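You operate a simulated robot arm through the tools that you are given. There is no shell and no other tool.

The job below is to be done with a simulated robot arm. You get a single attempt, and the scene is never put back.

TASK
Dose bottle 26 with the amount of dye on the yellow tile.
Fine: one dose, under the spout; the bottle goes back to its own spot in the long white tray, the plate ends pulled out. Set down upright: what you pick out.
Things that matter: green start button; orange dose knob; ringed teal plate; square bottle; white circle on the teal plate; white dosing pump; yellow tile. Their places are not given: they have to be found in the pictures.

The check looks at the end state, three seconds after you hand in, the way a careful person would. Anything else that was tipped, shoved, dropped, spilled or broken makes it a failure.

THE ROBOT
A 7-joint arm with a two-finger parallel gripper, fixed in place. Base frame: the origin is on the floor under the middle of its stand, x ahead of it, y to its left, z up; the work surface is at about z = 0.86. Lengths are in m, angles in degrees, forces in N, time in s.
With the tool pointing down near the work surface it reaches from about 0.3 to 0.7 m from the base axis. Its first joint turns from -66.0 to 66.0 degrees. Payload 1.57 kg.
Tool frame: the origin (TCP) lies between the finger pads and is the grasp point; the fingertips stand 0.03 m ahead of it; z points along the fingers, y is the line along which they close. Largest opening 0.11 m; finger width 0.024, thickness 0.012; the body of the gripper, 0.048 by 0.112 m, starts 0.078 m behind the TCP.
Orientation is that of the tool frame in the base frame, as [roll, pitch, yaw] about the fixed x, y, z axes, in that order (R = Rz(yaw) Ry(pitch) Rx(roll)). With the fingers straight down and closing along the base's y, the tool's x points along the base's -x, its y along +y and its z along -z.

THE INTERFACE
- The arm moves only by the tool play_rows. Its argument "deltas" is a list that holds one entry, the list of rows, each a list of 7 numbers: the shift along the tool's x, y, z in units of 40 mm (1.0 is 40 mm), then the turn, a rotation vector about the tool's x, y, z in units of 4 degrees (1.0 is 4 degrees), then the closure, from 0 (fully open) to 1 (shut). In form: [[[x, y, z, wx, wy, wz, grip], ...]]. A call has 1 to 20 rows; each row shifts and turns the commanded pose from where the row before left it, along the tool's axes as they then stand. A call with a number of a shift or a turn outside -1 to 1 is refused whole. Rows are played at 5 a second. More than 0.05 m and 8.6 degrees between two rows, or a gripper value outside its range, and nothing of the call is played. A pose out of reach is approached as far as the arm can. The call stops where the force on the tool passes 70 N (or 10 N more than at its start, if that is more) or the arm is blocked; 0.2 s more then pass. The fingers move at their own pace (about 0.108 m/s each) and stop on an object; they squeeze with about 35 N. The grip force told is the motor's: it shows also when the fingers shut on nothing. Time passes only in rows, and 0.2 s behind the last, so rows that do not move let the fingers close. The reply holds the time, the measured pose of the TCP, the force on the tool along the base axes, the opening and the grip force, in the units named above and with some noise, with the torque about the TCP (base axes, N m) and any sound that the robot's microphone picked up.
- Cameras (640 x 400 px; columns grow to the right, rows downward): "scene" is fixed at [0.1677, -0.3706, 1.4164]; the picture's right is [0.84, -0.55, 0.00], its down [-0.28, -0.42, -0.86] and it looks along [0.47, 0.72, -0.51] (base axes); focal length 295 px, centre (320, 200). "wrist" rides on the gripper at [0.07, 0.016, -0.141] in the tool frame; the picture's right is [-0.23, 0.97, 0.00], its down [-0.86, -0.20, -0.48] and it looks along [-0.47, -0.11, 0.88] (tool axes); focal length 222 px, centre (320, 200).
- get_image(camera): a new picture of that camera. No time passes.
- point_at(camera, pixels): there is no depth. For up to 12 entries [column, row, z] of the newest picture of that camera ("zoom" is the newest enlarged one), the place [x, y] in the base frame at which the ray of that pixel passes the height z, good to about 0.003 m, but the place of the scene camera against the robot may be out by one fixed shift of up to 0.025 m in any direction. No time passes.
- inspect(camera, box): a new picture of the part [left, top, right, bottom] of that camera's present view, enlarged. No time passes.
- close_job(): hands the job in; it is judged then, once.

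Leave the gripper open and the arm clear of the work at the hand-in unless told otherwise.

The tools are called after ">>>" as a command line: name --argument value ..., lists and objects as JSON in quotes. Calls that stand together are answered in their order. play_rows: Moves the arm, as the interface text tells. Its arguments: {"type":"object","properties":{"deltas":{"type":"array"}},"required":["deltas"]} The other tools are called the same way: get_image (camera) takes a picture; point_at (camera, pixels) gives the place at which the rays of pixels pass given heights; inspect (camera, box) takes an enlarged picture of a part of a camera's view; close_job () hands the job in.

At the start:

```text
clock: 0.0
ee_pos: [0.4459, 0.1574, 1.2327]
tool_rot: [179.9, 0.0, -180.0]
force: [0.8, 0.3, -0.5]
wrist_torque: [-0.01, -0.05, 0.0]
width: 0.1102
gripper_force: 0.0
```

scene: 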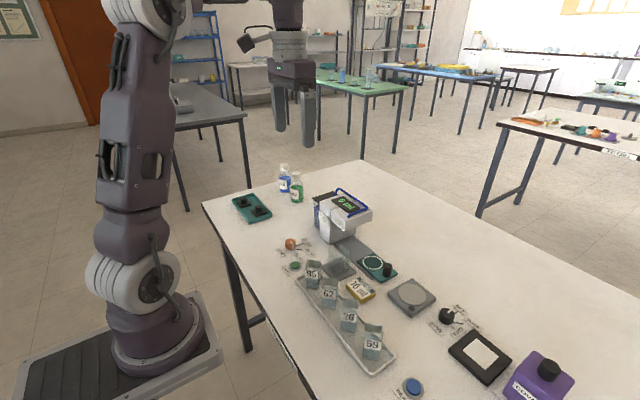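
wrist: 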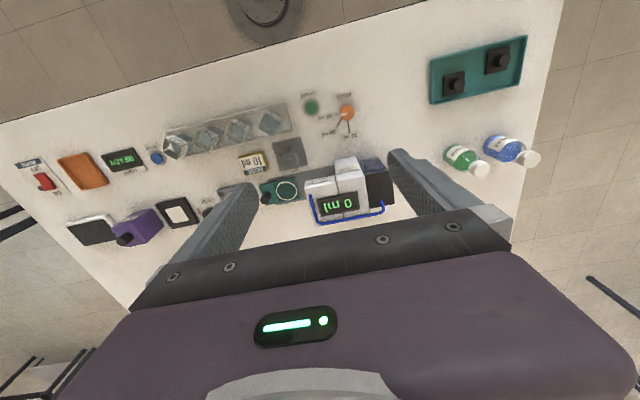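

I'll start by looking closely at the scene: the pump around (340,215), the tray around (345,320), the yellow tile near (360,288) and the knob/button near (290,245).

>>> inspect --camera "scene" --box '[270, 170, 430, 270]'

>>> inspect --camera "scene" --box '[270, 250, 430, 350]'

>>> inspect --camera "wrist" --box '[140, 80, 400, 240]'

```text
4.00 times, centred on (350, 220) of scene
```

zoom: 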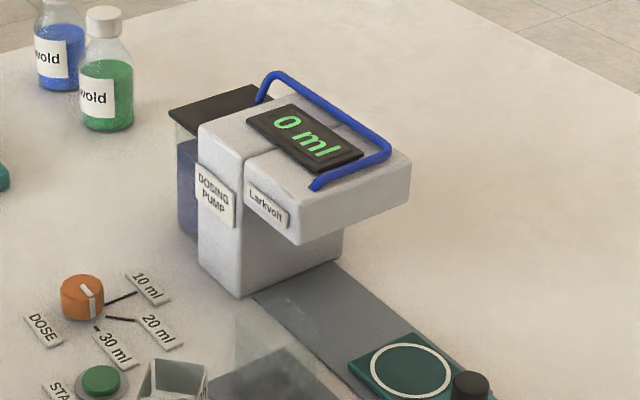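

```text
4.00 times, centred on (350, 300) of scene
```

zoom: 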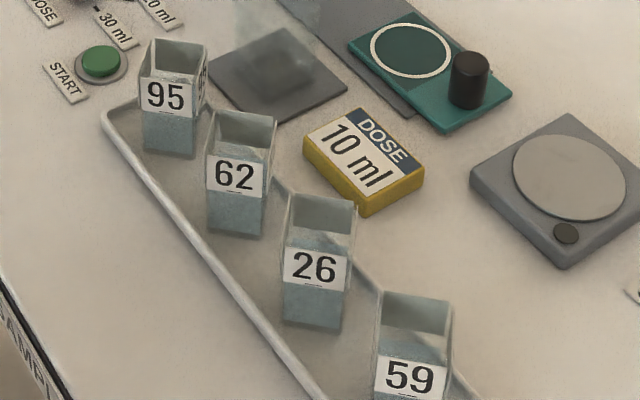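

```text
2.46 times, centred on (270, 160) of wrist
```

zoom: 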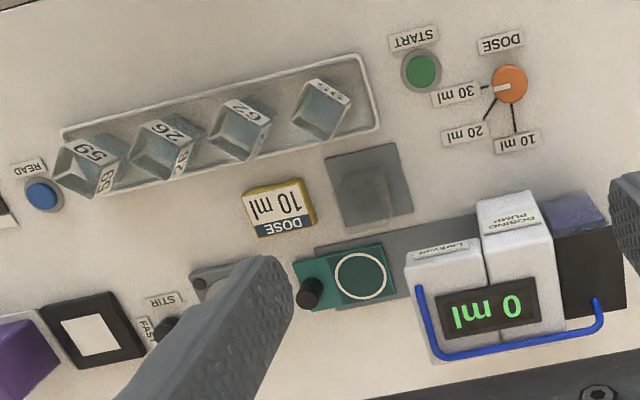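

The tile reads 10 ml, while the knob seems to point at 30 ml. There is something hazy and see-through around the grey square at (338,265), so I'm enlarging that, the knob and the bottles further.

>>> inspect --camera "scene" --box '[310, 240, 374, 280]'

>>> inspect --camera "scene" --box '[270, 230, 334, 270]'

>>> inspect --camera "wrist" --box '[250, 80, 378, 160]'

>>> inspect --camera "wrist" --box '[150, 90, 278, 170]'

>>> inspect --camera "wrist" --box '[240, 130, 400, 230]'

```text
10.00 times, centred on (342, 260) of scene
```

zoom: 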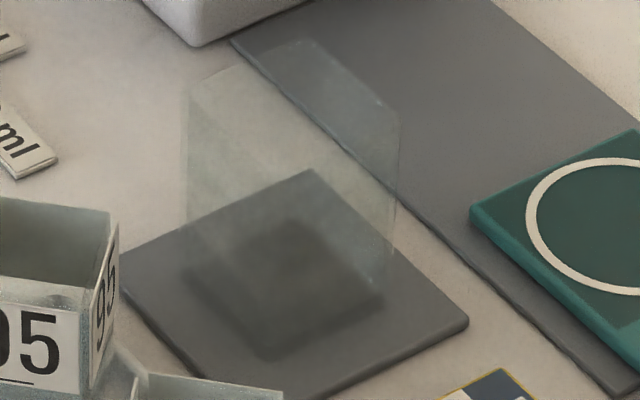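

```text
10.00 times, centred on (302, 250) of scene
```

zoom: 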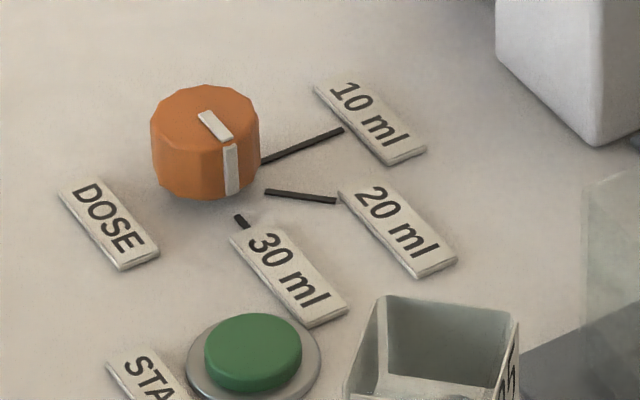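

```text
5.00 times, centred on (314, 120) of wrist
```

zoom: 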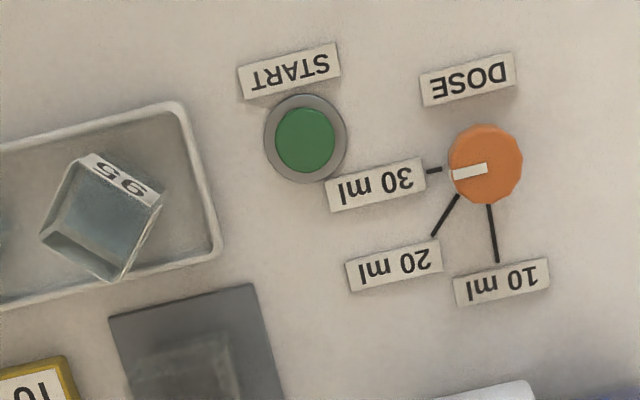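

```text
5.00 times, centred on (214, 130) of wrist
```

zoom: 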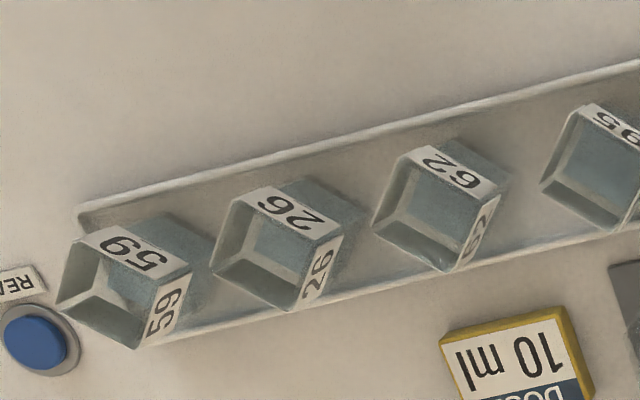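

```text
4.00 times, centred on (320, 180) of wrist
```

zoom: 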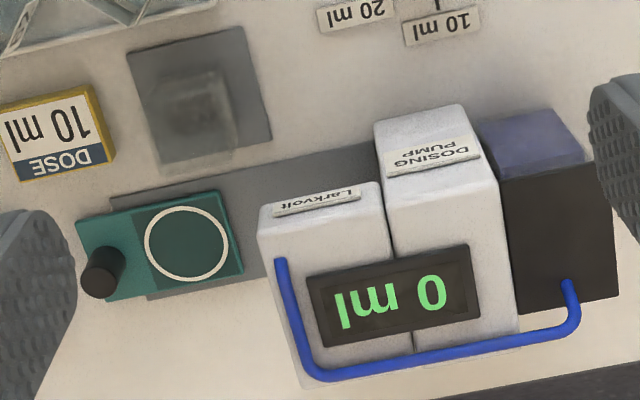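

A clear, see-through block stands on the grey square and must not be touched. Next I'm reading rough positions of the knob, button, bottle 26, plate circle, plate handle, tile and pump from the wrist picture.

>>> point_at --camera "wrist" --pixels '[[347.4, 113, 0.885], [311, 108, 0.875], [205, 139, 0.92], [205, 139, 0.87], [287, 190, 0.87], [266, 197, 0.89], [251, 163, 0.87], [290, 152, 0.86], [350, 205, 1.0], [285, 107, 0.865], [167, 133, 0.865], [175, 155, 0.865]]'

>>> point_at --camera "scene" --pixels '[[290, 244, 0.885], [295, 265, 0.875], [348, 307, 0.92], [348, 330, 0.87], [373, 262, 0.87], [387, 268, 0.89], [360, 289, 0.87], [339, 268, 0.86], [350, 205, 1.0]]'

```text
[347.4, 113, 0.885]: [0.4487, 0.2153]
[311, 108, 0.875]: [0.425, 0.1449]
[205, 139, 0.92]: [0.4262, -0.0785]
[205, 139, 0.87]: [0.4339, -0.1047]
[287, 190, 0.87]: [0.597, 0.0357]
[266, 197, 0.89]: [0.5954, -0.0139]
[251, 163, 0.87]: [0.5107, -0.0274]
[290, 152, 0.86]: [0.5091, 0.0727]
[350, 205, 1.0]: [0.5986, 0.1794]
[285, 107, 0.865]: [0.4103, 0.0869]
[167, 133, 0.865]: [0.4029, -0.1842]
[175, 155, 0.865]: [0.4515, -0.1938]
```

```text
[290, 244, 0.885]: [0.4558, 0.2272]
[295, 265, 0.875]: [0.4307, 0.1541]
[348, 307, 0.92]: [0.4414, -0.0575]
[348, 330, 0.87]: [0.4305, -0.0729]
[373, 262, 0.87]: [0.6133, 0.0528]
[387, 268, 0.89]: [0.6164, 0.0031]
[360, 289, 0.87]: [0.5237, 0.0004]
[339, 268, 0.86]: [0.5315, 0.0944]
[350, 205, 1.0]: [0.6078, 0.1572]
```

Wrist and scene readings agree to within about 1–2 cm, as expected. I'll trust the wrist camera. Next I move above the knob (about x 0.449, y 0.215) at z ≈ 1.07 to see it more closely.

>>> play_rows --deltas '[[[0, 0.29, 0.8, 0, 0, 0, 0], [0, 0.29, 0.8, 0, 0, 0, 0], [0, 0.29, 0.8, 0, 0, 0, 0], [0, 0.29, 0.8, 0, 0, 0, 0], [0, 0.29, 0.8, 0, 0, 0, 0], [0, 0, 0, 0, 0, 0, 0]]]'

>>> get_image --camera "wrist"

>>> get_image --camera "scene"

```text
clock: 1.4
ee_pos: [0.4453, 0.2147, 1.073]
tool_rot: [-180.0, 0.0, -179.9]
force: [0.2, 0.1, 0.1]
wrist_torque: [0.02, 0.0, 0.0]
width: 0.1097
gripper_force: 0.1
```

```text
taken
```

wrist: 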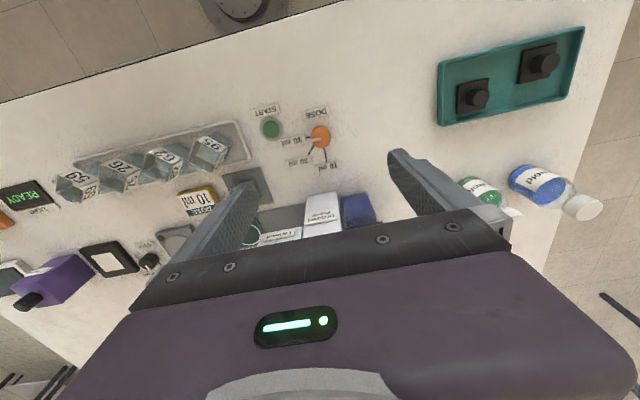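

```text
taken
```

scene: 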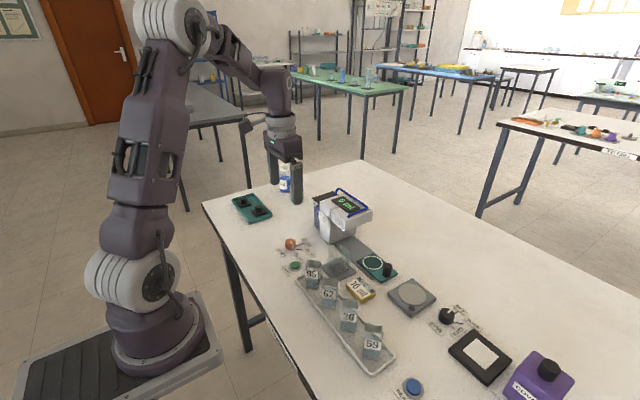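

The knob now sits at about (320,137) in the wrist picture. I'll enlarge it and read its position.

>>> inspect --camera "wrist" --box '[256, 95, 368, 165]'

```text
5.71 times, centred on (312, 130) of wrist
```

zoom: 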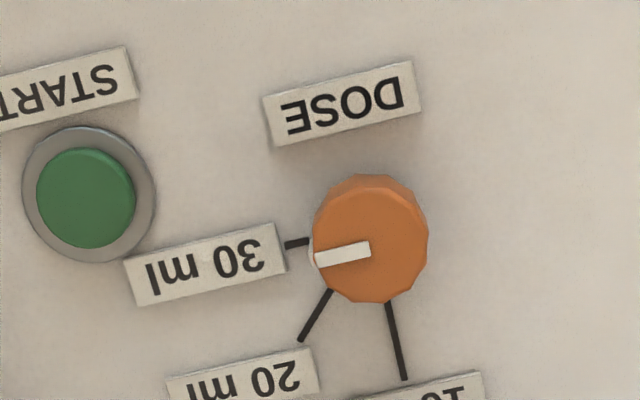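

Reading positions of knob top, pointer ends, dial marks and button.

>>> point_at --camera "zoom" --pixels '[[371, 247, 0.885], [371, 247, 0.895], [315, 260, 0.885], [370, 248, 0.885], [285, 245, 0.861], [308, 241, 0.861], [330, 290, 0.861], [300, 342, 0.861], [388, 303, 0.861], [404, 380, 0.861], [85, 198, 0.875], [313, 247, 0.885]]'

>>> point_at --camera "zoom" --pixels '[[428, 247, 0.885], [371, 190, 0.885], [371, 303, 0.885], [154, 195, 0.861], [21, 195, 0.861], [135, 198, 0.875], [36, 198, 0.875]]'

```text
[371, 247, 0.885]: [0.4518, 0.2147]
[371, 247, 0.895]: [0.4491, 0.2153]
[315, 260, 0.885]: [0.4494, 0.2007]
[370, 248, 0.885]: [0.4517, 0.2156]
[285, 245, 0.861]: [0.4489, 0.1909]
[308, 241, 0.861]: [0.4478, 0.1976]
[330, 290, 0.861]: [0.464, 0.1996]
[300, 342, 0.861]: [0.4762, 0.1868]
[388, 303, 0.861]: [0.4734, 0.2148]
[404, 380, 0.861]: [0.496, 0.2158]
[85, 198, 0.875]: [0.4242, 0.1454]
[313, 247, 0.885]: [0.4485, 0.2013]
```

```text
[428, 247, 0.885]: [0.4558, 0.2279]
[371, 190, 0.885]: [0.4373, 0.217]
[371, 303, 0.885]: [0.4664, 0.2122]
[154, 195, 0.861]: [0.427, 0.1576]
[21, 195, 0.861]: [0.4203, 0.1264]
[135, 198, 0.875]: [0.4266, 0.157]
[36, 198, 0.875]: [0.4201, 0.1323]
```

The 10 ml mark points along +x from the knob, the 20 ml mark diagonal, the 30 ml mark along −y, where the white pointer now is. So the knob must turn +90° seen from above. I'll pre-turn the wrist −45° and half-close the fingers while going down above the knob (centre ≈ 0.4503, 0.2147).

>>> play_rows --deltas '[[[-0.12, 0, 0, 0, 0, 0, 0.45], [0, 0, 0.28, 0, 0, 1, 0.45], [0, 0, 0.28, 0, 0, 1, 0.45], [0, 0, 0.28, 0, 0, 1, 0.45], [0, 0, 0.28, 0, 0, 1, 0.45], [0, 0, 0.28, 0, 0, 1, 0.45], [0, 0, 0.28, 0, 0, 1, 0.45], [0, 0, 0.28, 0, 0, 1, 0.45], [0, 0, 0.28, 0, 0, 1, 0.45], [0, 0, 0.28, 0, 0, 1, 0.45], [0, 0, 0.28, 0, 0, 1, 0.45], [0, 0, 0.28, 0, 0, 1, 0.45], [0, 0, 0.2, 0, 0, 0.25, 0.45], [0, 0, 0, 0, 0, 0, 0.45]]]'

>>> get_image --camera "wrist"

```text
clock: 4.4
ee_pos: [0.4514, 0.2161, 0.9422]
tool_rot: [180.0, 0.1, 134.9]
force: [-0.2, 0.3, -0.3]
wrist_torque: [-0.01, 0.01, 0.01]
width: 0.0603
gripper_force: 0.1
```

```text
taken
```

wrist: 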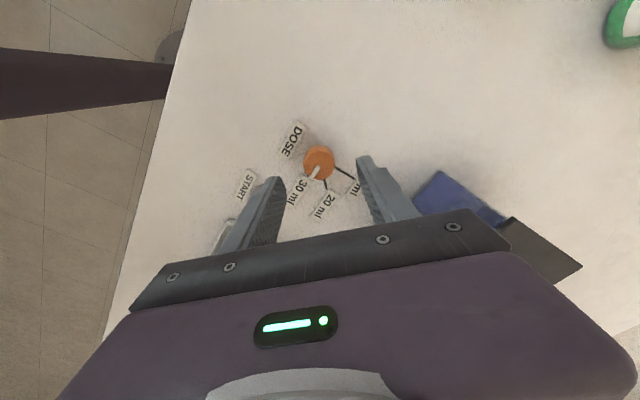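

Enlarging the knob (about (318,162)) to check alignment before going down.

>>> inspect --camera "wrist" --box '[272, 130, 368, 190]'

```text
6.67 times, centred on (320, 160) of wrist
```

zoom: 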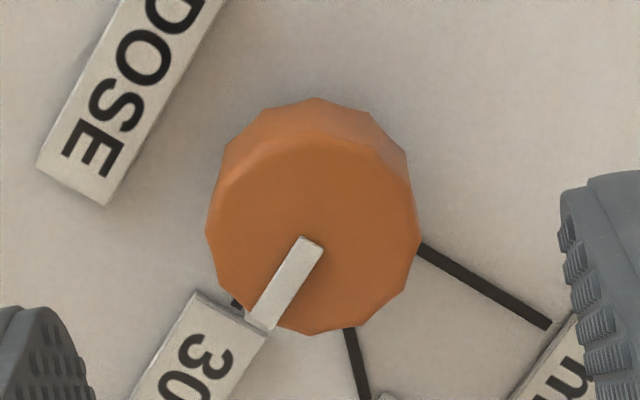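

Reading the knob centre and pointer again from this closer view.

>>> point_at --camera "zoom" --pixels '[[313, 235, 0.882], [313, 235, 0.89], [312, 238, 0.882], [252, 320, 0.882], [425, 247, 0.861], [550, 327, 0.861], [348, 330, 0.861], [366, 398, 0.861], [207, 235, 0.882], [420, 235, 0.882], [313, 98, 0.861]]'

```text
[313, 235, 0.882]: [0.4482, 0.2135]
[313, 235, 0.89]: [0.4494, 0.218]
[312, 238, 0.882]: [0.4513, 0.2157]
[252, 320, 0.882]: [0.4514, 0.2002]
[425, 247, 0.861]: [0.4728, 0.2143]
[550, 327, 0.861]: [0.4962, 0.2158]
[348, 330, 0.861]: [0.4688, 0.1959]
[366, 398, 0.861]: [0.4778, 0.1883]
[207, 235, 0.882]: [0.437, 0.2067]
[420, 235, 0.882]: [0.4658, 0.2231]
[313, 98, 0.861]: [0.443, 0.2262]
```

Knob centre is ≈ (0.4505, 0.215), diameter about 0.033, and the TCP is within 1.5 mm of it. Going down to z ≈ 0.896 and closing on the knob.

>>> play_rows --deltas '[[[0, 0, 0.4, 0, 0, 0, 0.45], [0, 0, 0.4, 0, 0, 0, 0.45], [0, 0, 0.35, 0, 0, 0, 0.45], [0, 0, 0, 0, 0, 0, 0.45], [0, 0, 0, 0, 0, 0, 1], [0, 0, 0, 0, 0, 0, 1], [0, 0, 0, 0, 0, 0, 1]]]'

>>> get_image --camera "wrist"

```text
clock: 6.0
ee_pos: [0.4505, 0.2143, 0.8952]
tool_rot: [-179.8, 0.0, 135.0]
force: [-8.7, -8.5, -1.0]
wrist_torque: [0.05, 0.13, 0.0]
width: 0.0291
gripper_force: 38.7
```

```text
taken
```

wrist: 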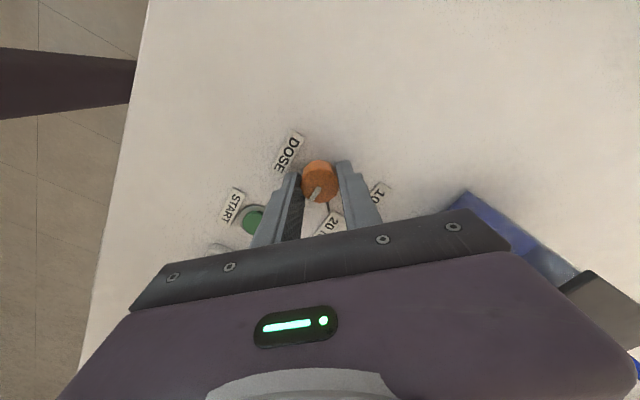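

The fingers hold the knob (width 0.029) with a small sideways force, so I'll shift about 1 mm to relax it and turn the knob counter-clockwise (wz −4° per row), 20 rows first.

>>> play_rows --deltas '[[[0, -0.03, 0, 0, 0, 0, 1], [0, 0, 0, 0, 0, -1, 1], [0, 0, 0, 0, 0, -1, 1], [0, 0, 0, 0, 0, -1, 1], [0, 0, 0, 0, 0, -1, 1], [0, 0, 0, 0, 0, -1, 1], [0, 0, 0, 0, 0, 0, 1]]]'

>>> get_image --camera "wrist"

```text
clock: 7.6
ee_pos: [0.4498, 0.2146, 0.8957]
tool_rot: [179.8, 0.1, 155.1]
force: [-2.3, -5.2, 13.9]
wrist_torque: [-0.52, -0.41, 0.04]
width: 0.0287
gripper_force: 39.1
```

```text
taken
```

wrist: 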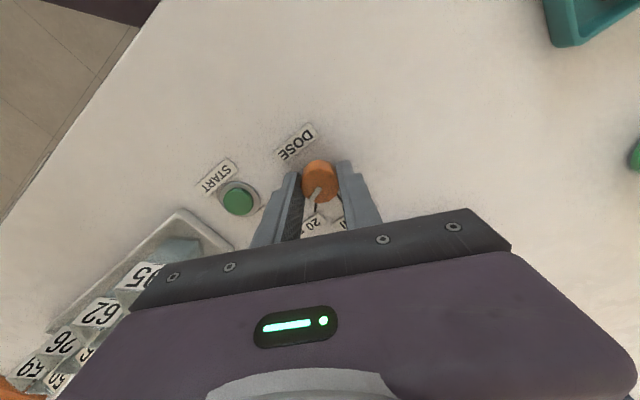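

The pointer keeps its direction relative to the gripper, so the knob turns with it. There is a 14 N upward push (a fingertip on a label perhaps), so I lift 2 mm and continue turning.

>>> play_rows --deltas '[[[0, 0, -0.05, 0, 0, 0, 1], [0, 0, 0, 0, 0, -1, 1], [0, 0, 0, 0, 0, -1, 1], [0, 0, 0, 0, 0, -1, 1], [0, 0, 0, 0, 0, -1, 1], [0, 0, 0, 0, 0, -1, 1], [0, 0, 0, 0, 0, -1, 1], [0, 0, 0, 0, 0, -1, 1], [0, 0, 0, 0, 0, 0, 1]]]'

>>> get_image --camera "wrist"

```text
clock: 9.6
ee_pos: [0.4509, 0.2149, 0.8989]
tool_rot: [-179.9, -0.1, -176.9]
force: [-0.7, 5.2, -30.1]
wrist_torque: [0.17, -0.13, -0.02]
width: 0.029
gripper_force: 38.8
```

```text
taken
```

wrist: 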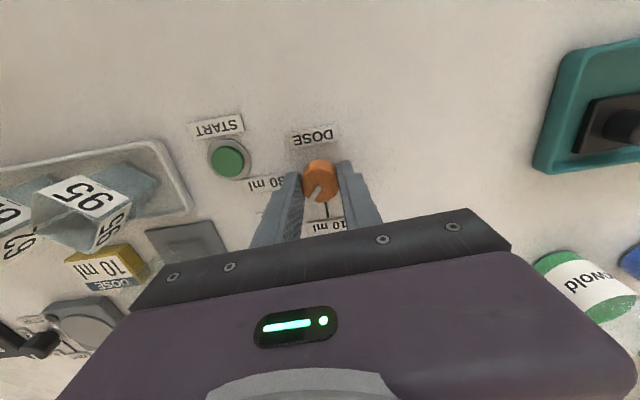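

48° done; the pull of 30 N downward shows I lifted slightly too far, so I lower about 1 mm and turn the remaining 42°.

>>> play_rows --deltas '[[[0, 0, 0.035, 0, 0, 0, 1], [0, 0, 0, 0, 0, -1, 1], [0, 0, 0, 0, 0, -1, 1], [0, 0, 0, 0, 0, -1, 1], [0, 0, 0, 0, 0, -1, 1], [0, 0, 0, 0, 0, -1, 1], [0, 0, 0, 0, 0, -1, 1], [0, 0, 0, 0, 0, -1, 1], [0, 0, 0, 0, 0, -1, 1], [0, 0, 0, 0, 0, -1, 1], [0, 0, 0, 0, 0, -1, 1], [0, 0, 0, 0, 0, -0.5, 1], [0, 0, 0, 0, 0, 0, 1]]]'

>>> inspect --camera "wrist" --box '[256, 110, 384, 240]'

```text
clock: 12.4
ee_pos: [0.4508, 0.2146, 0.8962]
tool_rot: [180.0, 0.1, -135.0]
force: [4.0, 2.1, 24.1]
wrist_torque: [-0.32, 0.25, 0.04]
width: 0.0287
gripper_force: 38.3
```

```text
3.08 times, centred on (320, 175) of wrist
```

zoom: 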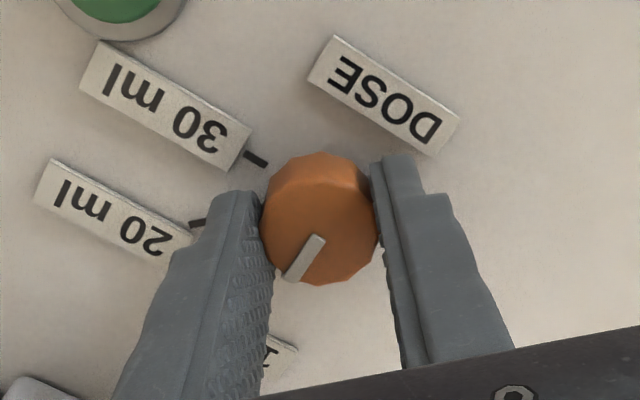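

The pointer has followed to about the 10 ml direction. Releasing the knob and rising to check.

>>> play_rows --deltas '[[[0, 0, 0, 0, 0, 0, 0.45], [0, 0, 0, 0, 0, 0, 0.45], [0, 0, -0.5, 0, 0, 0, 0.45], [0, 0, -0.8, 0, 0, 0, 0.45], [0, 0, -0.8, 0, 0, 0, 0.45], [0, 0, 0, 0, 0, 0, 0.45]]]'

>>> inspect --camera "wrist" --box '[256, 110, 384, 190]'

>>> inspect --camera "scene" --box '[270, 230, 334, 270]'

```text
clock: 13.8
ee_pos: [0.4498, 0.2147, 0.9813]
tool_rot: [-179.9, -0.1, -135.1]
force: [0.2, 0.1, -0.6]
wrist_torque: [0.02, 0.02, 0.02]
width: 0.0605
gripper_force: 0.0
```

```text
5.00 times, centred on (320, 150) of wrist
```

zoom: 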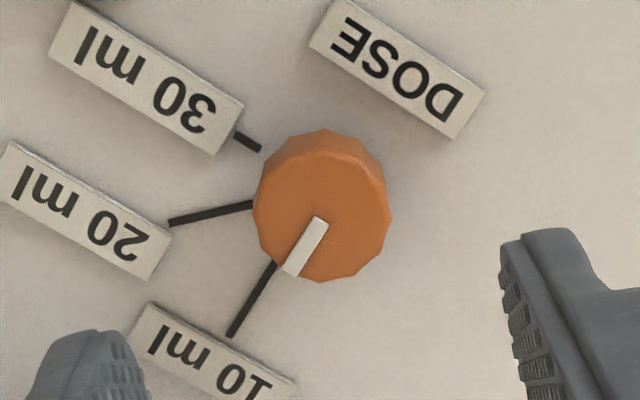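

```text
10.00 times, centred on (302, 250) of scene
```

zoom: 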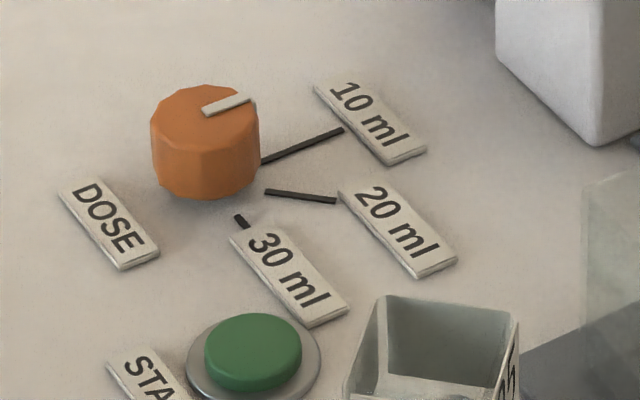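

The pointer lies right on the 10 ml mark. Next, rising, turning the wrist back and travelling over the tray to look at bottle 26.

>>> play_rows --deltas '[[[0, 0, -0.27, 0, 0, 1, 0], [0, 0, -0.27, 0, 0, 1, 0], [0, 0, -0.27, 0, 0, 1, 0], [0, 0, -0.27, 0, 0, 1, 0], [0, 0, -0.27, 0, 0, 1, 0], [0, 0, -0.27, 0, 0, 1, 0], [0, 0, -0.27, 0, 0, 1, 0], [0, 0, -0.27, 0, 0, 1, 0], [0, 0, -0.27, 0, 0, 1, 0], [0, 0, -0.27, 0, 0, 1, 0], [0, 0, -0.27, 0, 0, 1, 0], [0, 0, -0.27, 0, 0, 0.25, 0], [0.06, -0.94, 0, 0, 0, 0, 0], [0.06, -0.94, 0, 0, 0, 0, 0], [0.06, -0.94, 0, 0, 0, 0, 0], [0.06, -0.94, 0, 0, 0, 0, 0], [0.06, -0.94, 0, 0, 0, 0, 0], [0.06, -0.94, 0, 0, 0, 0, 0], [0.06, -0.94, 0, 0, 0, 0, 0], [0.06, -0.94, 0, 0, 0, 0, 0]]]'

>>> get_image --camera "wrist"

>>> get_image --camera "scene"

```text
clock: 18.0
ee_pos: [0.4307, -0.087, 1.1078]
tool_rot: [179.9, 0.0, 180.0]
force: [0.5, -0.8, -0.4]
wrist_torque: [0.0, -0.01, 0.0]
width: 0.1101
gripper_force: 0.0
```

```text
taken
```

wrist: 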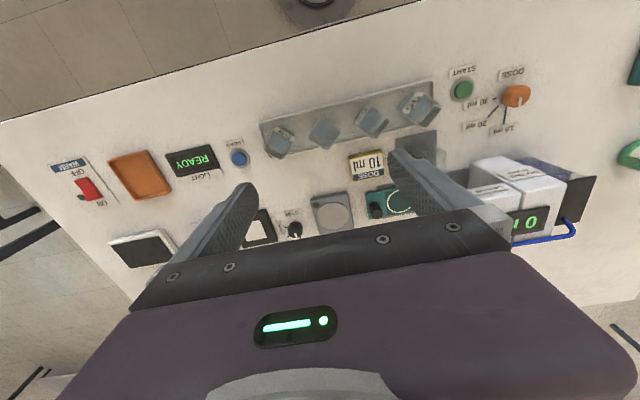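

```text
taken
```

scene: 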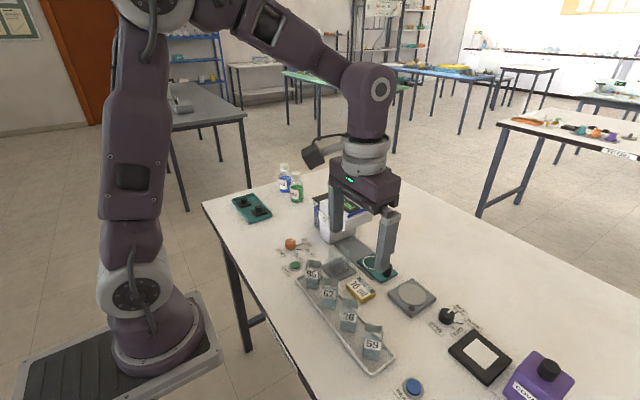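

Bottle 26 is about (323,133). Enlarging the tray.

>>> inspect --camera "wrist" --box '[260, 90, 388, 170]'

>>> inspect --camera "wrist" --box '[291, 110, 355, 150]'

```text
5.00 times, centred on (324, 130) of wrist
```

zoom: 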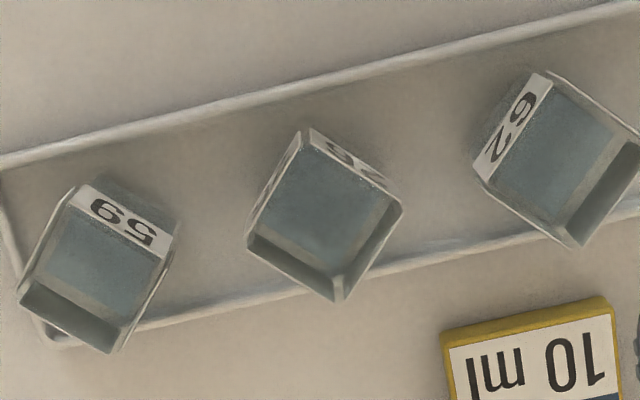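

```text
10.00 times, centred on (323, 130) of wrist
```

zoom: 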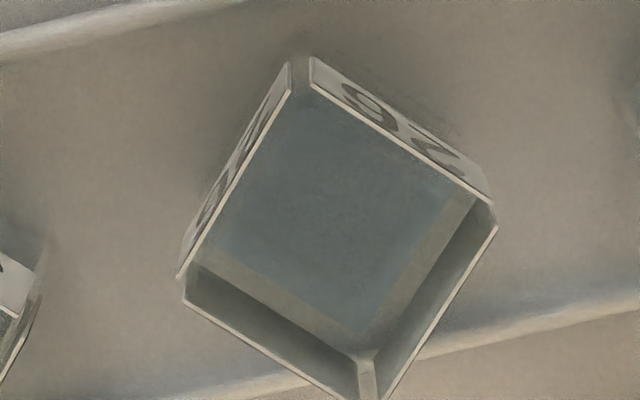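

I'll take a strongly enlarged scene view of bottle 26 to estimate its height, and read the rim corners from the wrist view.

>>> point_at --camera "zoom" --pixels '[[302, 58, 0.925], [495, 208, 0.925], [378, 399, 0.925], [180, 287, 0.925], [302, 58, 0.915], [495, 208, 0.915], [378, 399, 0.915], [180, 287, 0.915]]'

>>> inspect --camera "scene" --box '[316, 290, 380, 330]'

```text
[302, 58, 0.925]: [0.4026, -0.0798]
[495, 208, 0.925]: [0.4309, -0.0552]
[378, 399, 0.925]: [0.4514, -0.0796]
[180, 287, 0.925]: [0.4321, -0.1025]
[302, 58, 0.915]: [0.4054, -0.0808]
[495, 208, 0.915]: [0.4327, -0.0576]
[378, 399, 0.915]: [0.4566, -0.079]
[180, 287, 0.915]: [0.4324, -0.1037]
```

```text
10.00 times, centred on (348, 310) of scene
```

zoom: 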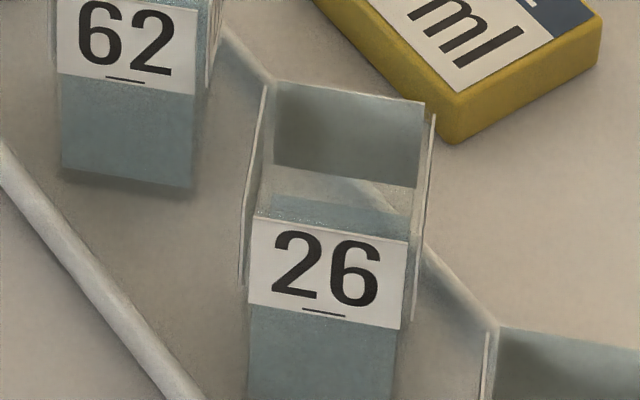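

The bottle is roughly 0.034 m square, ~0.06 m tall, turned by ~45°, centred near (0.429, −0.079). I'll turn the gripper +45° and go down to z ≈ 1.0 above it for a closer look.

>>> play_rows --deltas '[[[0.03, 0.19, 0.22, 0, 0, 0, 0.4], [0, 0, 0.22, 0, 0, -1, 0.4], [0, 0, 0.22, 0, 0, -1, 0.4], [0, 0, 0.22, 0, 0, -1, 0.4], [0, 0, 0.22, 0, 0, -1, 0.4], [0, 0, 0.22, 0, 0, -1, 0.4], [0, 0, 0.22, 0, 0, -1, 0.4], [0, 0, 0.22, 0, 0, -1, 0.4], [0, 0, 0.22, 0, 0, -1, 0.4], [0, 0, 0.22, 0, 0, -1, 0.4], [0, 0, 0.22, 0, 0, -1, 0.4], [0, 0, 0.22, 0, 0, -1, 0.4], [0, 0, 0, 0, 0, -0.25, 0.4], [0, 0, 0, 0, 0, 0, 0.4]]]'

>>> get_image --camera "wrist"

>>> inspect --camera "wrist" --box '[272, 130, 368, 190]'

```text
clock: 21.0
ee_pos: [0.4288, -0.0786, 1.0046]
tool_rot: [-179.9, 0.0, -134.9]
force: [-0.7, -0.3, 0.4]
wrist_torque: [-0.01, 0.03, 0.01]
width: 0.066
gripper_force: 0.1
```

```text
taken
```

wrist: 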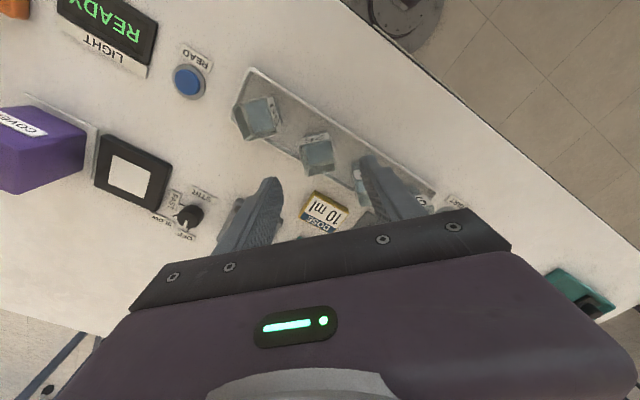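

```text
6.67 times, centred on (320, 160) of wrist
```

zoom: 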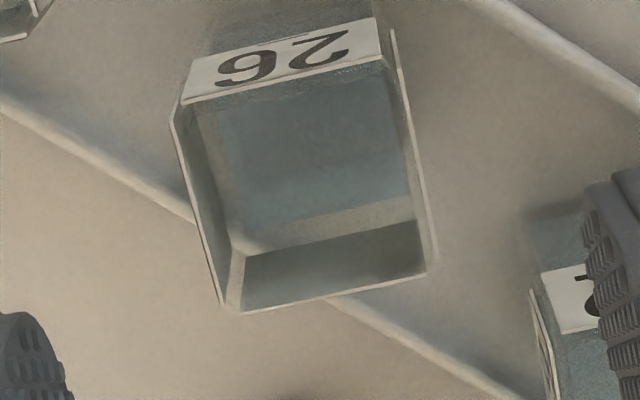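

Reading the rim corners of bottle 26 from this closer view (TL (182,103), TR (387,58), BR (428,273), BL (226,312) in the enlargement).

>>> point_at --camera "zoom" --pixels '[[182, 103, 0.925], [387, 58, 0.925], [428, 273, 0.925], [226, 312, 0.925], [182, 103, 0.915], [387, 58, 0.915], [428, 273, 0.915], [226, 312, 0.915]]'

>>> point_at --camera "zoom" --pixels '[[182, 103, 0.935], [387, 58, 0.935], [428, 273, 0.935], [226, 312, 0.935], [375, 15, 0.865], [245, 250, 0.865]]'

```text
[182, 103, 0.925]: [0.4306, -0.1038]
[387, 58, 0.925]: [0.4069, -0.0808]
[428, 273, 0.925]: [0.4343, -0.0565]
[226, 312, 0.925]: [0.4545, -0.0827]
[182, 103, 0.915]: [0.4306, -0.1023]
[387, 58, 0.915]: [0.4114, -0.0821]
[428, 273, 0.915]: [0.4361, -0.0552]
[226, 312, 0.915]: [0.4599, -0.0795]
```

```text
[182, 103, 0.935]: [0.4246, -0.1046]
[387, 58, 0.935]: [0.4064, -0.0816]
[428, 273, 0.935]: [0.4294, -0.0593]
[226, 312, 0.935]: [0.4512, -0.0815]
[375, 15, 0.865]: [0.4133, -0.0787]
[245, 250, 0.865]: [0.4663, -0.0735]
```

The bottle's edges line up with the gripper within about 1°. The estimated centre is (0.432, −0.080), rim height ≈ 0.917. I descend to z ≈ 0.955 (tips still above the rim) and recheck alignment.

>>> play_rows --deltas '[[[-0.03, -0.08, 0.3, 0, 0, 0, 0.45], [0, 0, 0.3, 0, 0, 0, 0.45], [0, 0, 0.3, 0, 0, 0, 0.45], [0, 0, 0.3, 0, 0, 0, 0.45], [0, 0, 0, 0, 0, 0, 0.45]]]'

>>> get_image --camera "wrist"

>>> inspect --camera "wrist" --box '[240, 130, 400, 230]'

>>> inspect --camera "scene" --box '[300, 250, 412, 320]'

```text
clock: 22.2
ee_pos: [0.4323, -0.0796, 0.9549]
tool_rot: [180.0, -0.1, -135.0]
force: [0.5, 0.0, 0.5]
wrist_torque: [0.0, -0.04, 0.02]
width: 0.0607
gripper_force: 0.2
```

```text
taken
```

wrist: 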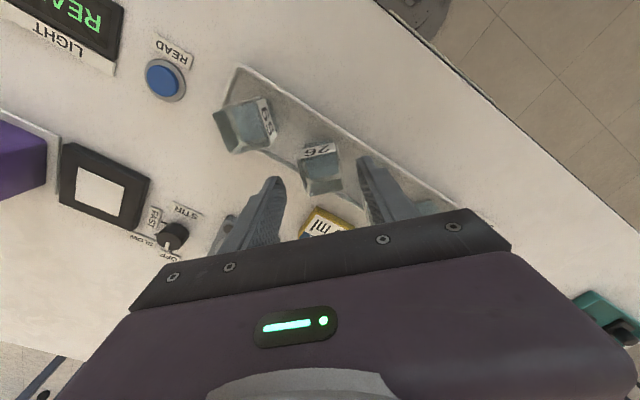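

```text
4.00 times, centred on (320, 180) of wrist
```

zoom: 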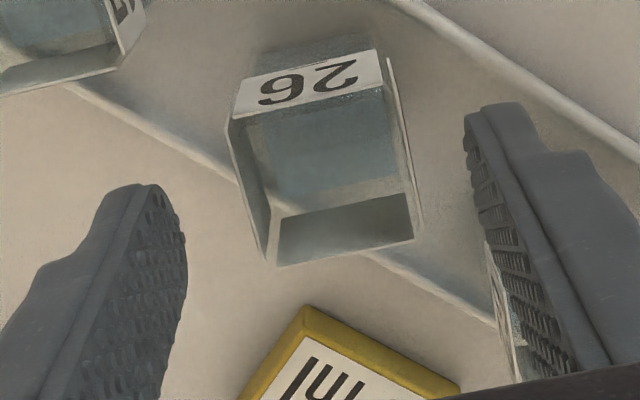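

```text
5.71 times, centred on (356, 285) of scene
```

zoom: 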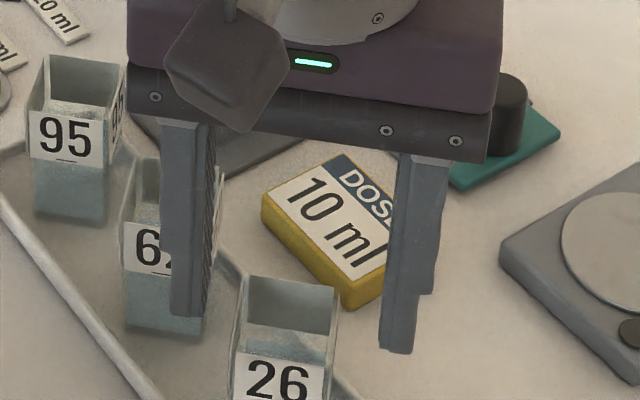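

The gripper's axis at rim height projects to about (323,176) in the enlargement and the bottle's rim centre is at (325,177), so it is well centred. Going down to z ≈ 0.909 and closing gently.

>>> play_rows --deltas '[[[0, 0, 0.3, 0, 0, 0, 0.45], [0, 0, 0.3, 0, 0, 0, 0.45], [0, 0, 0.3, 0, 0, 0, 0.45], [0, 0, 0.25, 0, 0, 0, 0.45], [0, 0, 0, 0, 0, 0, 0.45]]]'

>>> inspect --camera "wrist" --box '[240, 130, 400, 230]'

>>> inspect --camera "scene" --box '[300, 270, 412, 340]'

```text
clock: 23.4
ee_pos: [0.4312, -0.079, 0.9103]
tool_rot: [180.0, 0.1, -134.9]
force: [0.5, -0.1, -1.1]
wrist_torque: [-0.02, 0.0, 0.0]
width: 0.0605
gripper_force: 0.1
```

```text
4.00 times, centred on (320, 180) of wrist
```

zoom: 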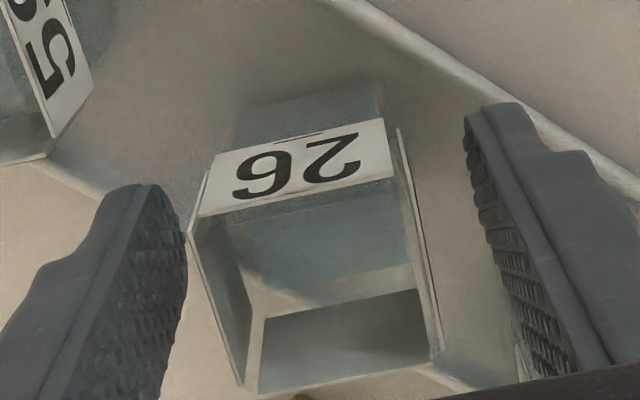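

```text
5.71 times, centred on (356, 305) of scene
```

zoom: 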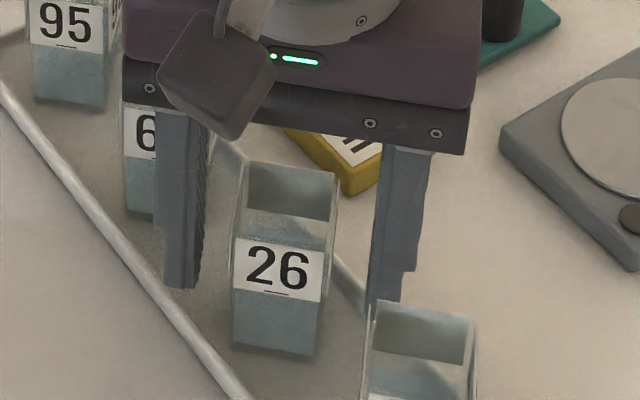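

Fingers straddle the bottle cleanly, with no contact forces. Closing slowly in steps so that the bottle isn't jolted.

>>> play_rows --deltas '[[[0, 0, 0, 0, 0, 0, 0.52], [0, 0, 0, 0, 0, 0, 0.58], [0, 0, 0, 0, 0, 0, 0.62], [0, 0, 0, 0, 0, 0, 0.65], [0, 0, 0, 0, 0, 0, 0.67], [0, 0, 0, 0, 0, 0, 0.69], [0, 0, 0, 0, 0, 0, 0.71], [0, 0, 0, 0, 0, 0, 0.74], [0, 0, 0, 0, 0, 0, 1], [0, 0, 0, 0, 0, 0, 1]]]'

>>> inspect --camera "wrist" --box '[240, 130, 400, 230]'

```text
clock: 25.6
ee_pos: [0.432, -0.0794, 0.9109]
tool_rot: [-180.0, -0.1, -135.0]
force: [-0.1, 0.6, -0.2]
wrist_torque: [-0.01, -0.03, 0.03]
width: 0.0332
gripper_force: 35.1
```

```text
4.00 times, centred on (320, 180) of wrist
```

zoom: 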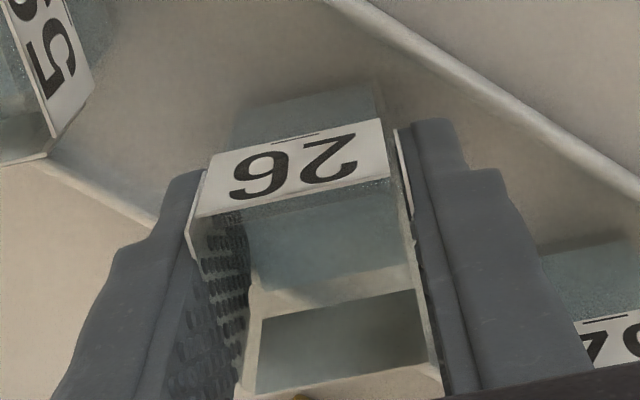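

Bottle 26 is held (width 0.0332, no drag). The grasp pose to return to is ≈ (0.432, −0.0793, 0.911), yaw −135. Lifting straight up slowly.

>>> play_rows --deltas '[[[0, 0, -0.15, 0, 0, 0, 1], [0, 0, -0.3, 0, 0, 0, 1], [0, 0, -0.5, 0, 0, 0, 1], [0, 0, -0.5, 0, 0, 0, 1], [0, 0, -0.5, 0, 0, 0, 1], [0, 0, -0.5, 0, 0, 0, 1], [0, 0, -0.5, 0, 0, 0, 1], [0, 0, -0.3, 0, 0, 0, 1], [0, 0, -0.15, 0, 0, 0, 1], [0, 0, 0, 0, 0, 0, 1]]]'

>>> inspect --camera "wrist" --box '[200, 80, 440, 230]'

>>> inspect --camera "scene" --box '[260, 200, 420, 300]'

```text
clock: 27.8
ee_pos: [0.4332, -0.078, 1.0473]
tool_rot: [180.0, 0.1, -135.0]
force: [0.2, -0.7, 0.5]
wrist_torque: [0.0, 0.01, 0.0]
width: 0.0336
gripper_force: 34.6
```

```text
2.67 times, centred on (320, 155) of wrist
```

zoom: 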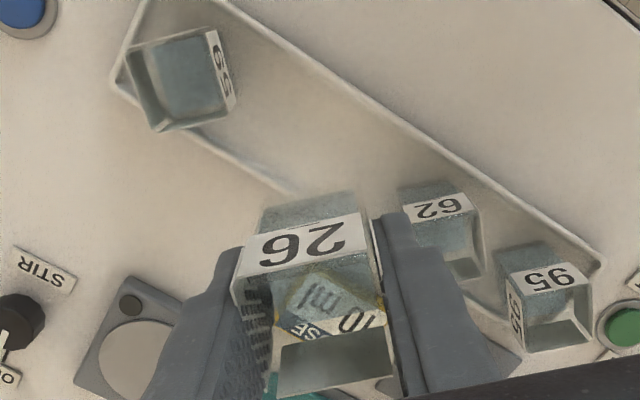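

```text
4.00 times, centred on (340, 250) of scene
```

zoom: 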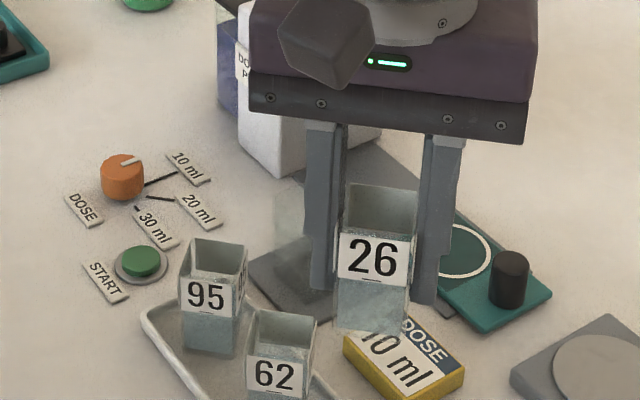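

Bottle hangs level. Now turning the wrist to yaw −90 (fingers closing along x, camera on the side away from the pump), then travelling at z ≈ 1.05 toward the plate.

>>> play_rows --deltas '[[[0, 0, 0, 0, 0, -0.5, 1], [0, 0, 0, 0, 0, -1, 1], [0, 0, 0, 0, 0, -1, 1], [0, 0, 0, 0, 0, -1, 1], [0, 0, 0, 0, 0, -1, 1], [0, 0, 0, 0, 0, -1, 1], [0, 0, 0, 0, 0, -1, 1], [0, 0, 0, 0, 0, -1, 1], [0, 0, 0, 0, 0, -1, 1], [0, 0, 0, 0, 0, -1, 1], [0, 0, 0, 0, 0, -1, 1], [0, 0, 0, 0, 0, -0.75, 1], [-0.1, -0.25, 0, 0, 0, 0, 1], [-0.25, -0.6, 0, 0, 0, 0, 1], [-0.25, -0.6, 0, 0, 0, 0, 1], [-0.25, -0.6, 0, 0, 0, 0, 1], [-0.25, -0.6, 0, 0, 0, 0, 1], [-0.25, -0.6, 0, 0, 0, 0, 1], [-0.25, -0.5, 0, 0, 0, 0, 1], [-0.1, -0.23, 0, 0, 0, 0, 1]]]'

>>> get_image --camera "wrist"

>>> get_image --camera "scene"

```text
clock: 32.0
ee_pos: [0.5908, -0.0116, 1.0467]
tool_rot: [-180.0, -0.1, -90.0]
force: [-0.4, 0.4, -0.2]
wrist_torque: [-0.02, -0.02, -0.01]
width: 0.0329
gripper_force: 35.0
```

```text
taken
```

wrist: 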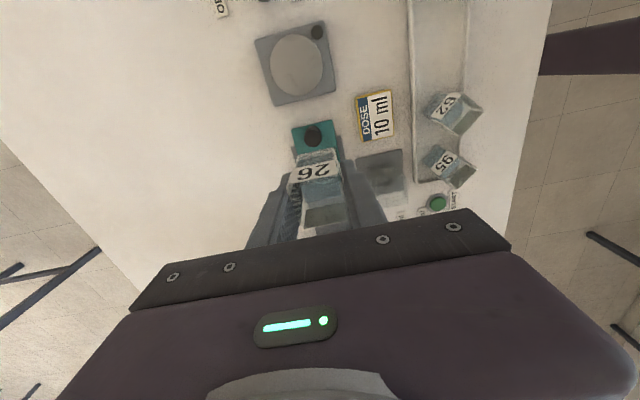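

```text
taken
```

scene: 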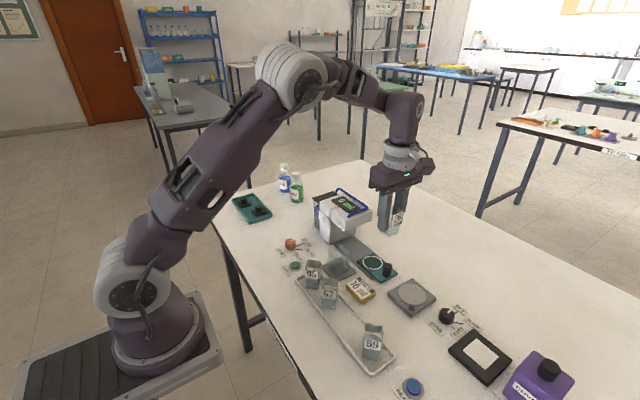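

The bottle hides the plate's circle in the wrist view. Before moving further I'll check the pump head's extent with an enlarged scene view.

>>> inspect --camera "scene" --box '[300, 180, 428, 290]'

>>> point_at --camera "scene" --pixels '[[373, 210, 0.99], [373, 210, 0.96], [346, 231, 0.96], [330, 243, 0.86], [355, 236, 0.86], [377, 263, 0.87], [387, 263, 0.89]]'

```text
3.64 times, centred on (364, 235) of scene
```

zoom: 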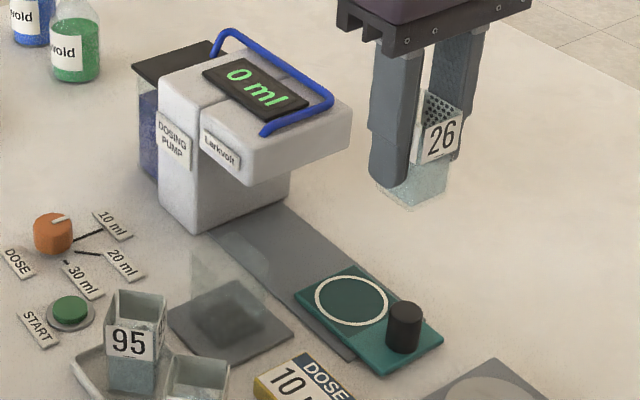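

```text
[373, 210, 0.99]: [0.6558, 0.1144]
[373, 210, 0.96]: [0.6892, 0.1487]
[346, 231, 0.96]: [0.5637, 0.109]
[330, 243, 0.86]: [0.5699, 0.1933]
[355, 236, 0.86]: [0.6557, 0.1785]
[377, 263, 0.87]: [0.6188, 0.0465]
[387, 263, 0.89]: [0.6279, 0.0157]
```

The pump head's front face is at about y ≈ 0.10, so there's room. Moving +y by 0.047 so the bottle is above the circle, staying at z ≈ 1.047.

>>> play_rows --deltas '[[[-0.15, 0, 0, 0, 0, 0, 1], [-0.3, 0, 0, 0, 0, 0, 1], [-0.3, 0, 0, 0, 0, 0, 1], [-0.3, -0.1, 0, 0, 0, 0, 1], [-0.12, -0.05, 0, 0, 0, 0, 1], [0, 0, 0, 0, 0, 0, 1]]]'

>>> get_image --camera "wrist"

>>> inspect --camera "wrist" --box '[256, 70, 384, 230]'

```text
clock: 33.4
ee_pos: [0.5977, 0.0361, 1.0474]
tool_rot: [180.0, 0.0, -90.0]
force: [0.1, 0.6, -1.5]
wrist_torque: [-0.02, 0.0, -0.03]
width: 0.033
gripper_force: 34.8
```

```text
taken
```

wrist: 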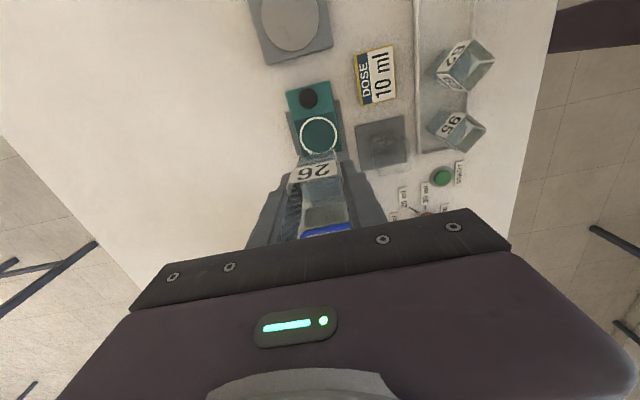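

```text
2.50 times, centred on (320, 150) of wrist
```

zoom: 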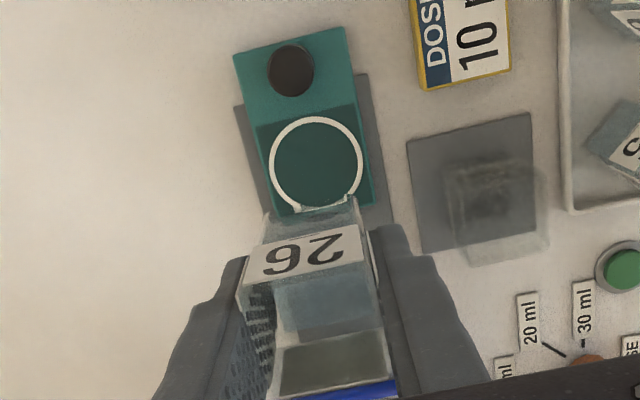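

The circle's centre is at about (316,164) in the enlargement; reading its location plus the handle and plate corners.

>>> point_at --camera "zoom" --pixels '[[316, 164, 0.868], [316, 164, 0.872], [268, 164, 0.87], [363, 164, 0.87], [316, 117, 0.87], [316, 211, 0.87], [291, 70, 0.9], [291, 70, 0.88], [233, 55, 0.87], [344, 27, 0.87], [375, 207, 0.87], [280, 215, 0.87]]'

>>> point_at --camera "zoom" --pixels '[[316, 164, 0.87], [315, 165, 0.87], [317, 163, 0.87], [408, 140, 0.865], [530, 113, 0.865], [547, 235, 0.865], [422, 253, 0.865], [480, 170, 0.9]]'

```text
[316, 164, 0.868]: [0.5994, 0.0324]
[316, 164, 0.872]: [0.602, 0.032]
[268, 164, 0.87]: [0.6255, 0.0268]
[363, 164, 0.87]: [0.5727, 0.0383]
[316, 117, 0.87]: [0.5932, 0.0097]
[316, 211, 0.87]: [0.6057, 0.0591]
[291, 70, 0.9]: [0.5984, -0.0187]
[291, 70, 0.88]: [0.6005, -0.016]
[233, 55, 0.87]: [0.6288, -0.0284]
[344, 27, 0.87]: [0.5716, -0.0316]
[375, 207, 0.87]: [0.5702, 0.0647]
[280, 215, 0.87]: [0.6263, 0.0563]
```

```text
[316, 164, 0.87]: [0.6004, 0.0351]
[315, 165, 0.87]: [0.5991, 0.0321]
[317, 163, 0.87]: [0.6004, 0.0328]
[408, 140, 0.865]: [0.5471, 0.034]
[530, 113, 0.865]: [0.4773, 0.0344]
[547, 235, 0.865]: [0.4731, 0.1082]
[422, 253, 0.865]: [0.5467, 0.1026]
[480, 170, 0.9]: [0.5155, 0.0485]
```

Circle centre ≈ (0.5997, 0.0335); the bottle sits ~2 mm toward +y in the grip, so TCP goes to (0.5997, 0.0315). Descending to z ≈ 0.932, a little above contact.

>>> play_rows --deltas '[[[0.11, -0.05, 0, 0, 0, 0, 1], [0, 0, 0.2, 0, 0, 0, 1], [0, 0, 0.4, 0, 0, 0, 1], [0, 0, 0.5, 0, 0, 0, 1], [0, 0, 0.5, 0, 0, 0, 1], [0, 0, 0.5, 0, 0, 0, 1], [0, 0, 0.4, 0, 0, 0, 1], [0, 0, 0.25, 0, 0, 0, 1], [0, 0, 0.1, 0, 0, 0, 1], [0, 0, 0, 0, 0, 0, 1]]]'

>>> inspect --camera "scene" --box '[330, 200, 426, 290]'

>>> inspect --camera "wrist" --box '[256, 90, 384, 230]'

```text
clock: 35.6
ee_pos: [0.6007, 0.0305, 0.9336]
tool_rot: [-180.0, -0.1, -90.0]
force: [-0.3, 0.3, 0.9]
wrist_torque: [0.0, -0.01, -0.02]
width: 0.033
gripper_force: 34.8
```

```text
4.44 times, centred on (378, 245) of scene
```

zoom: 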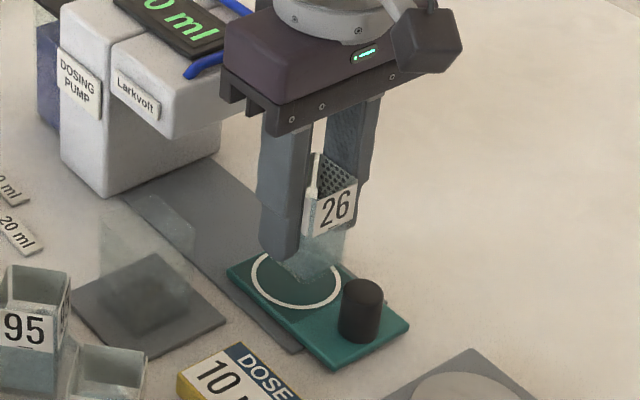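

```text
2.86 times, centred on (320, 160) of wrist
```

zoom: 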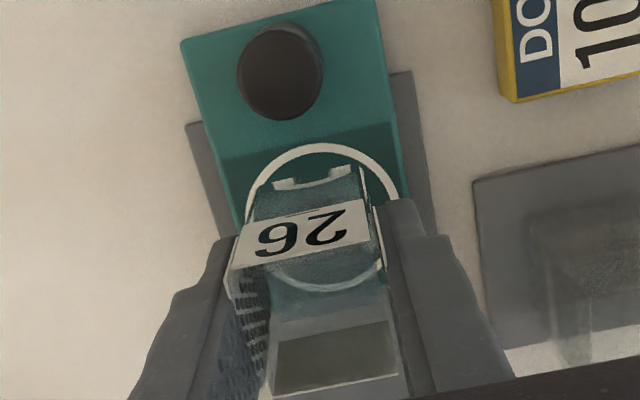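

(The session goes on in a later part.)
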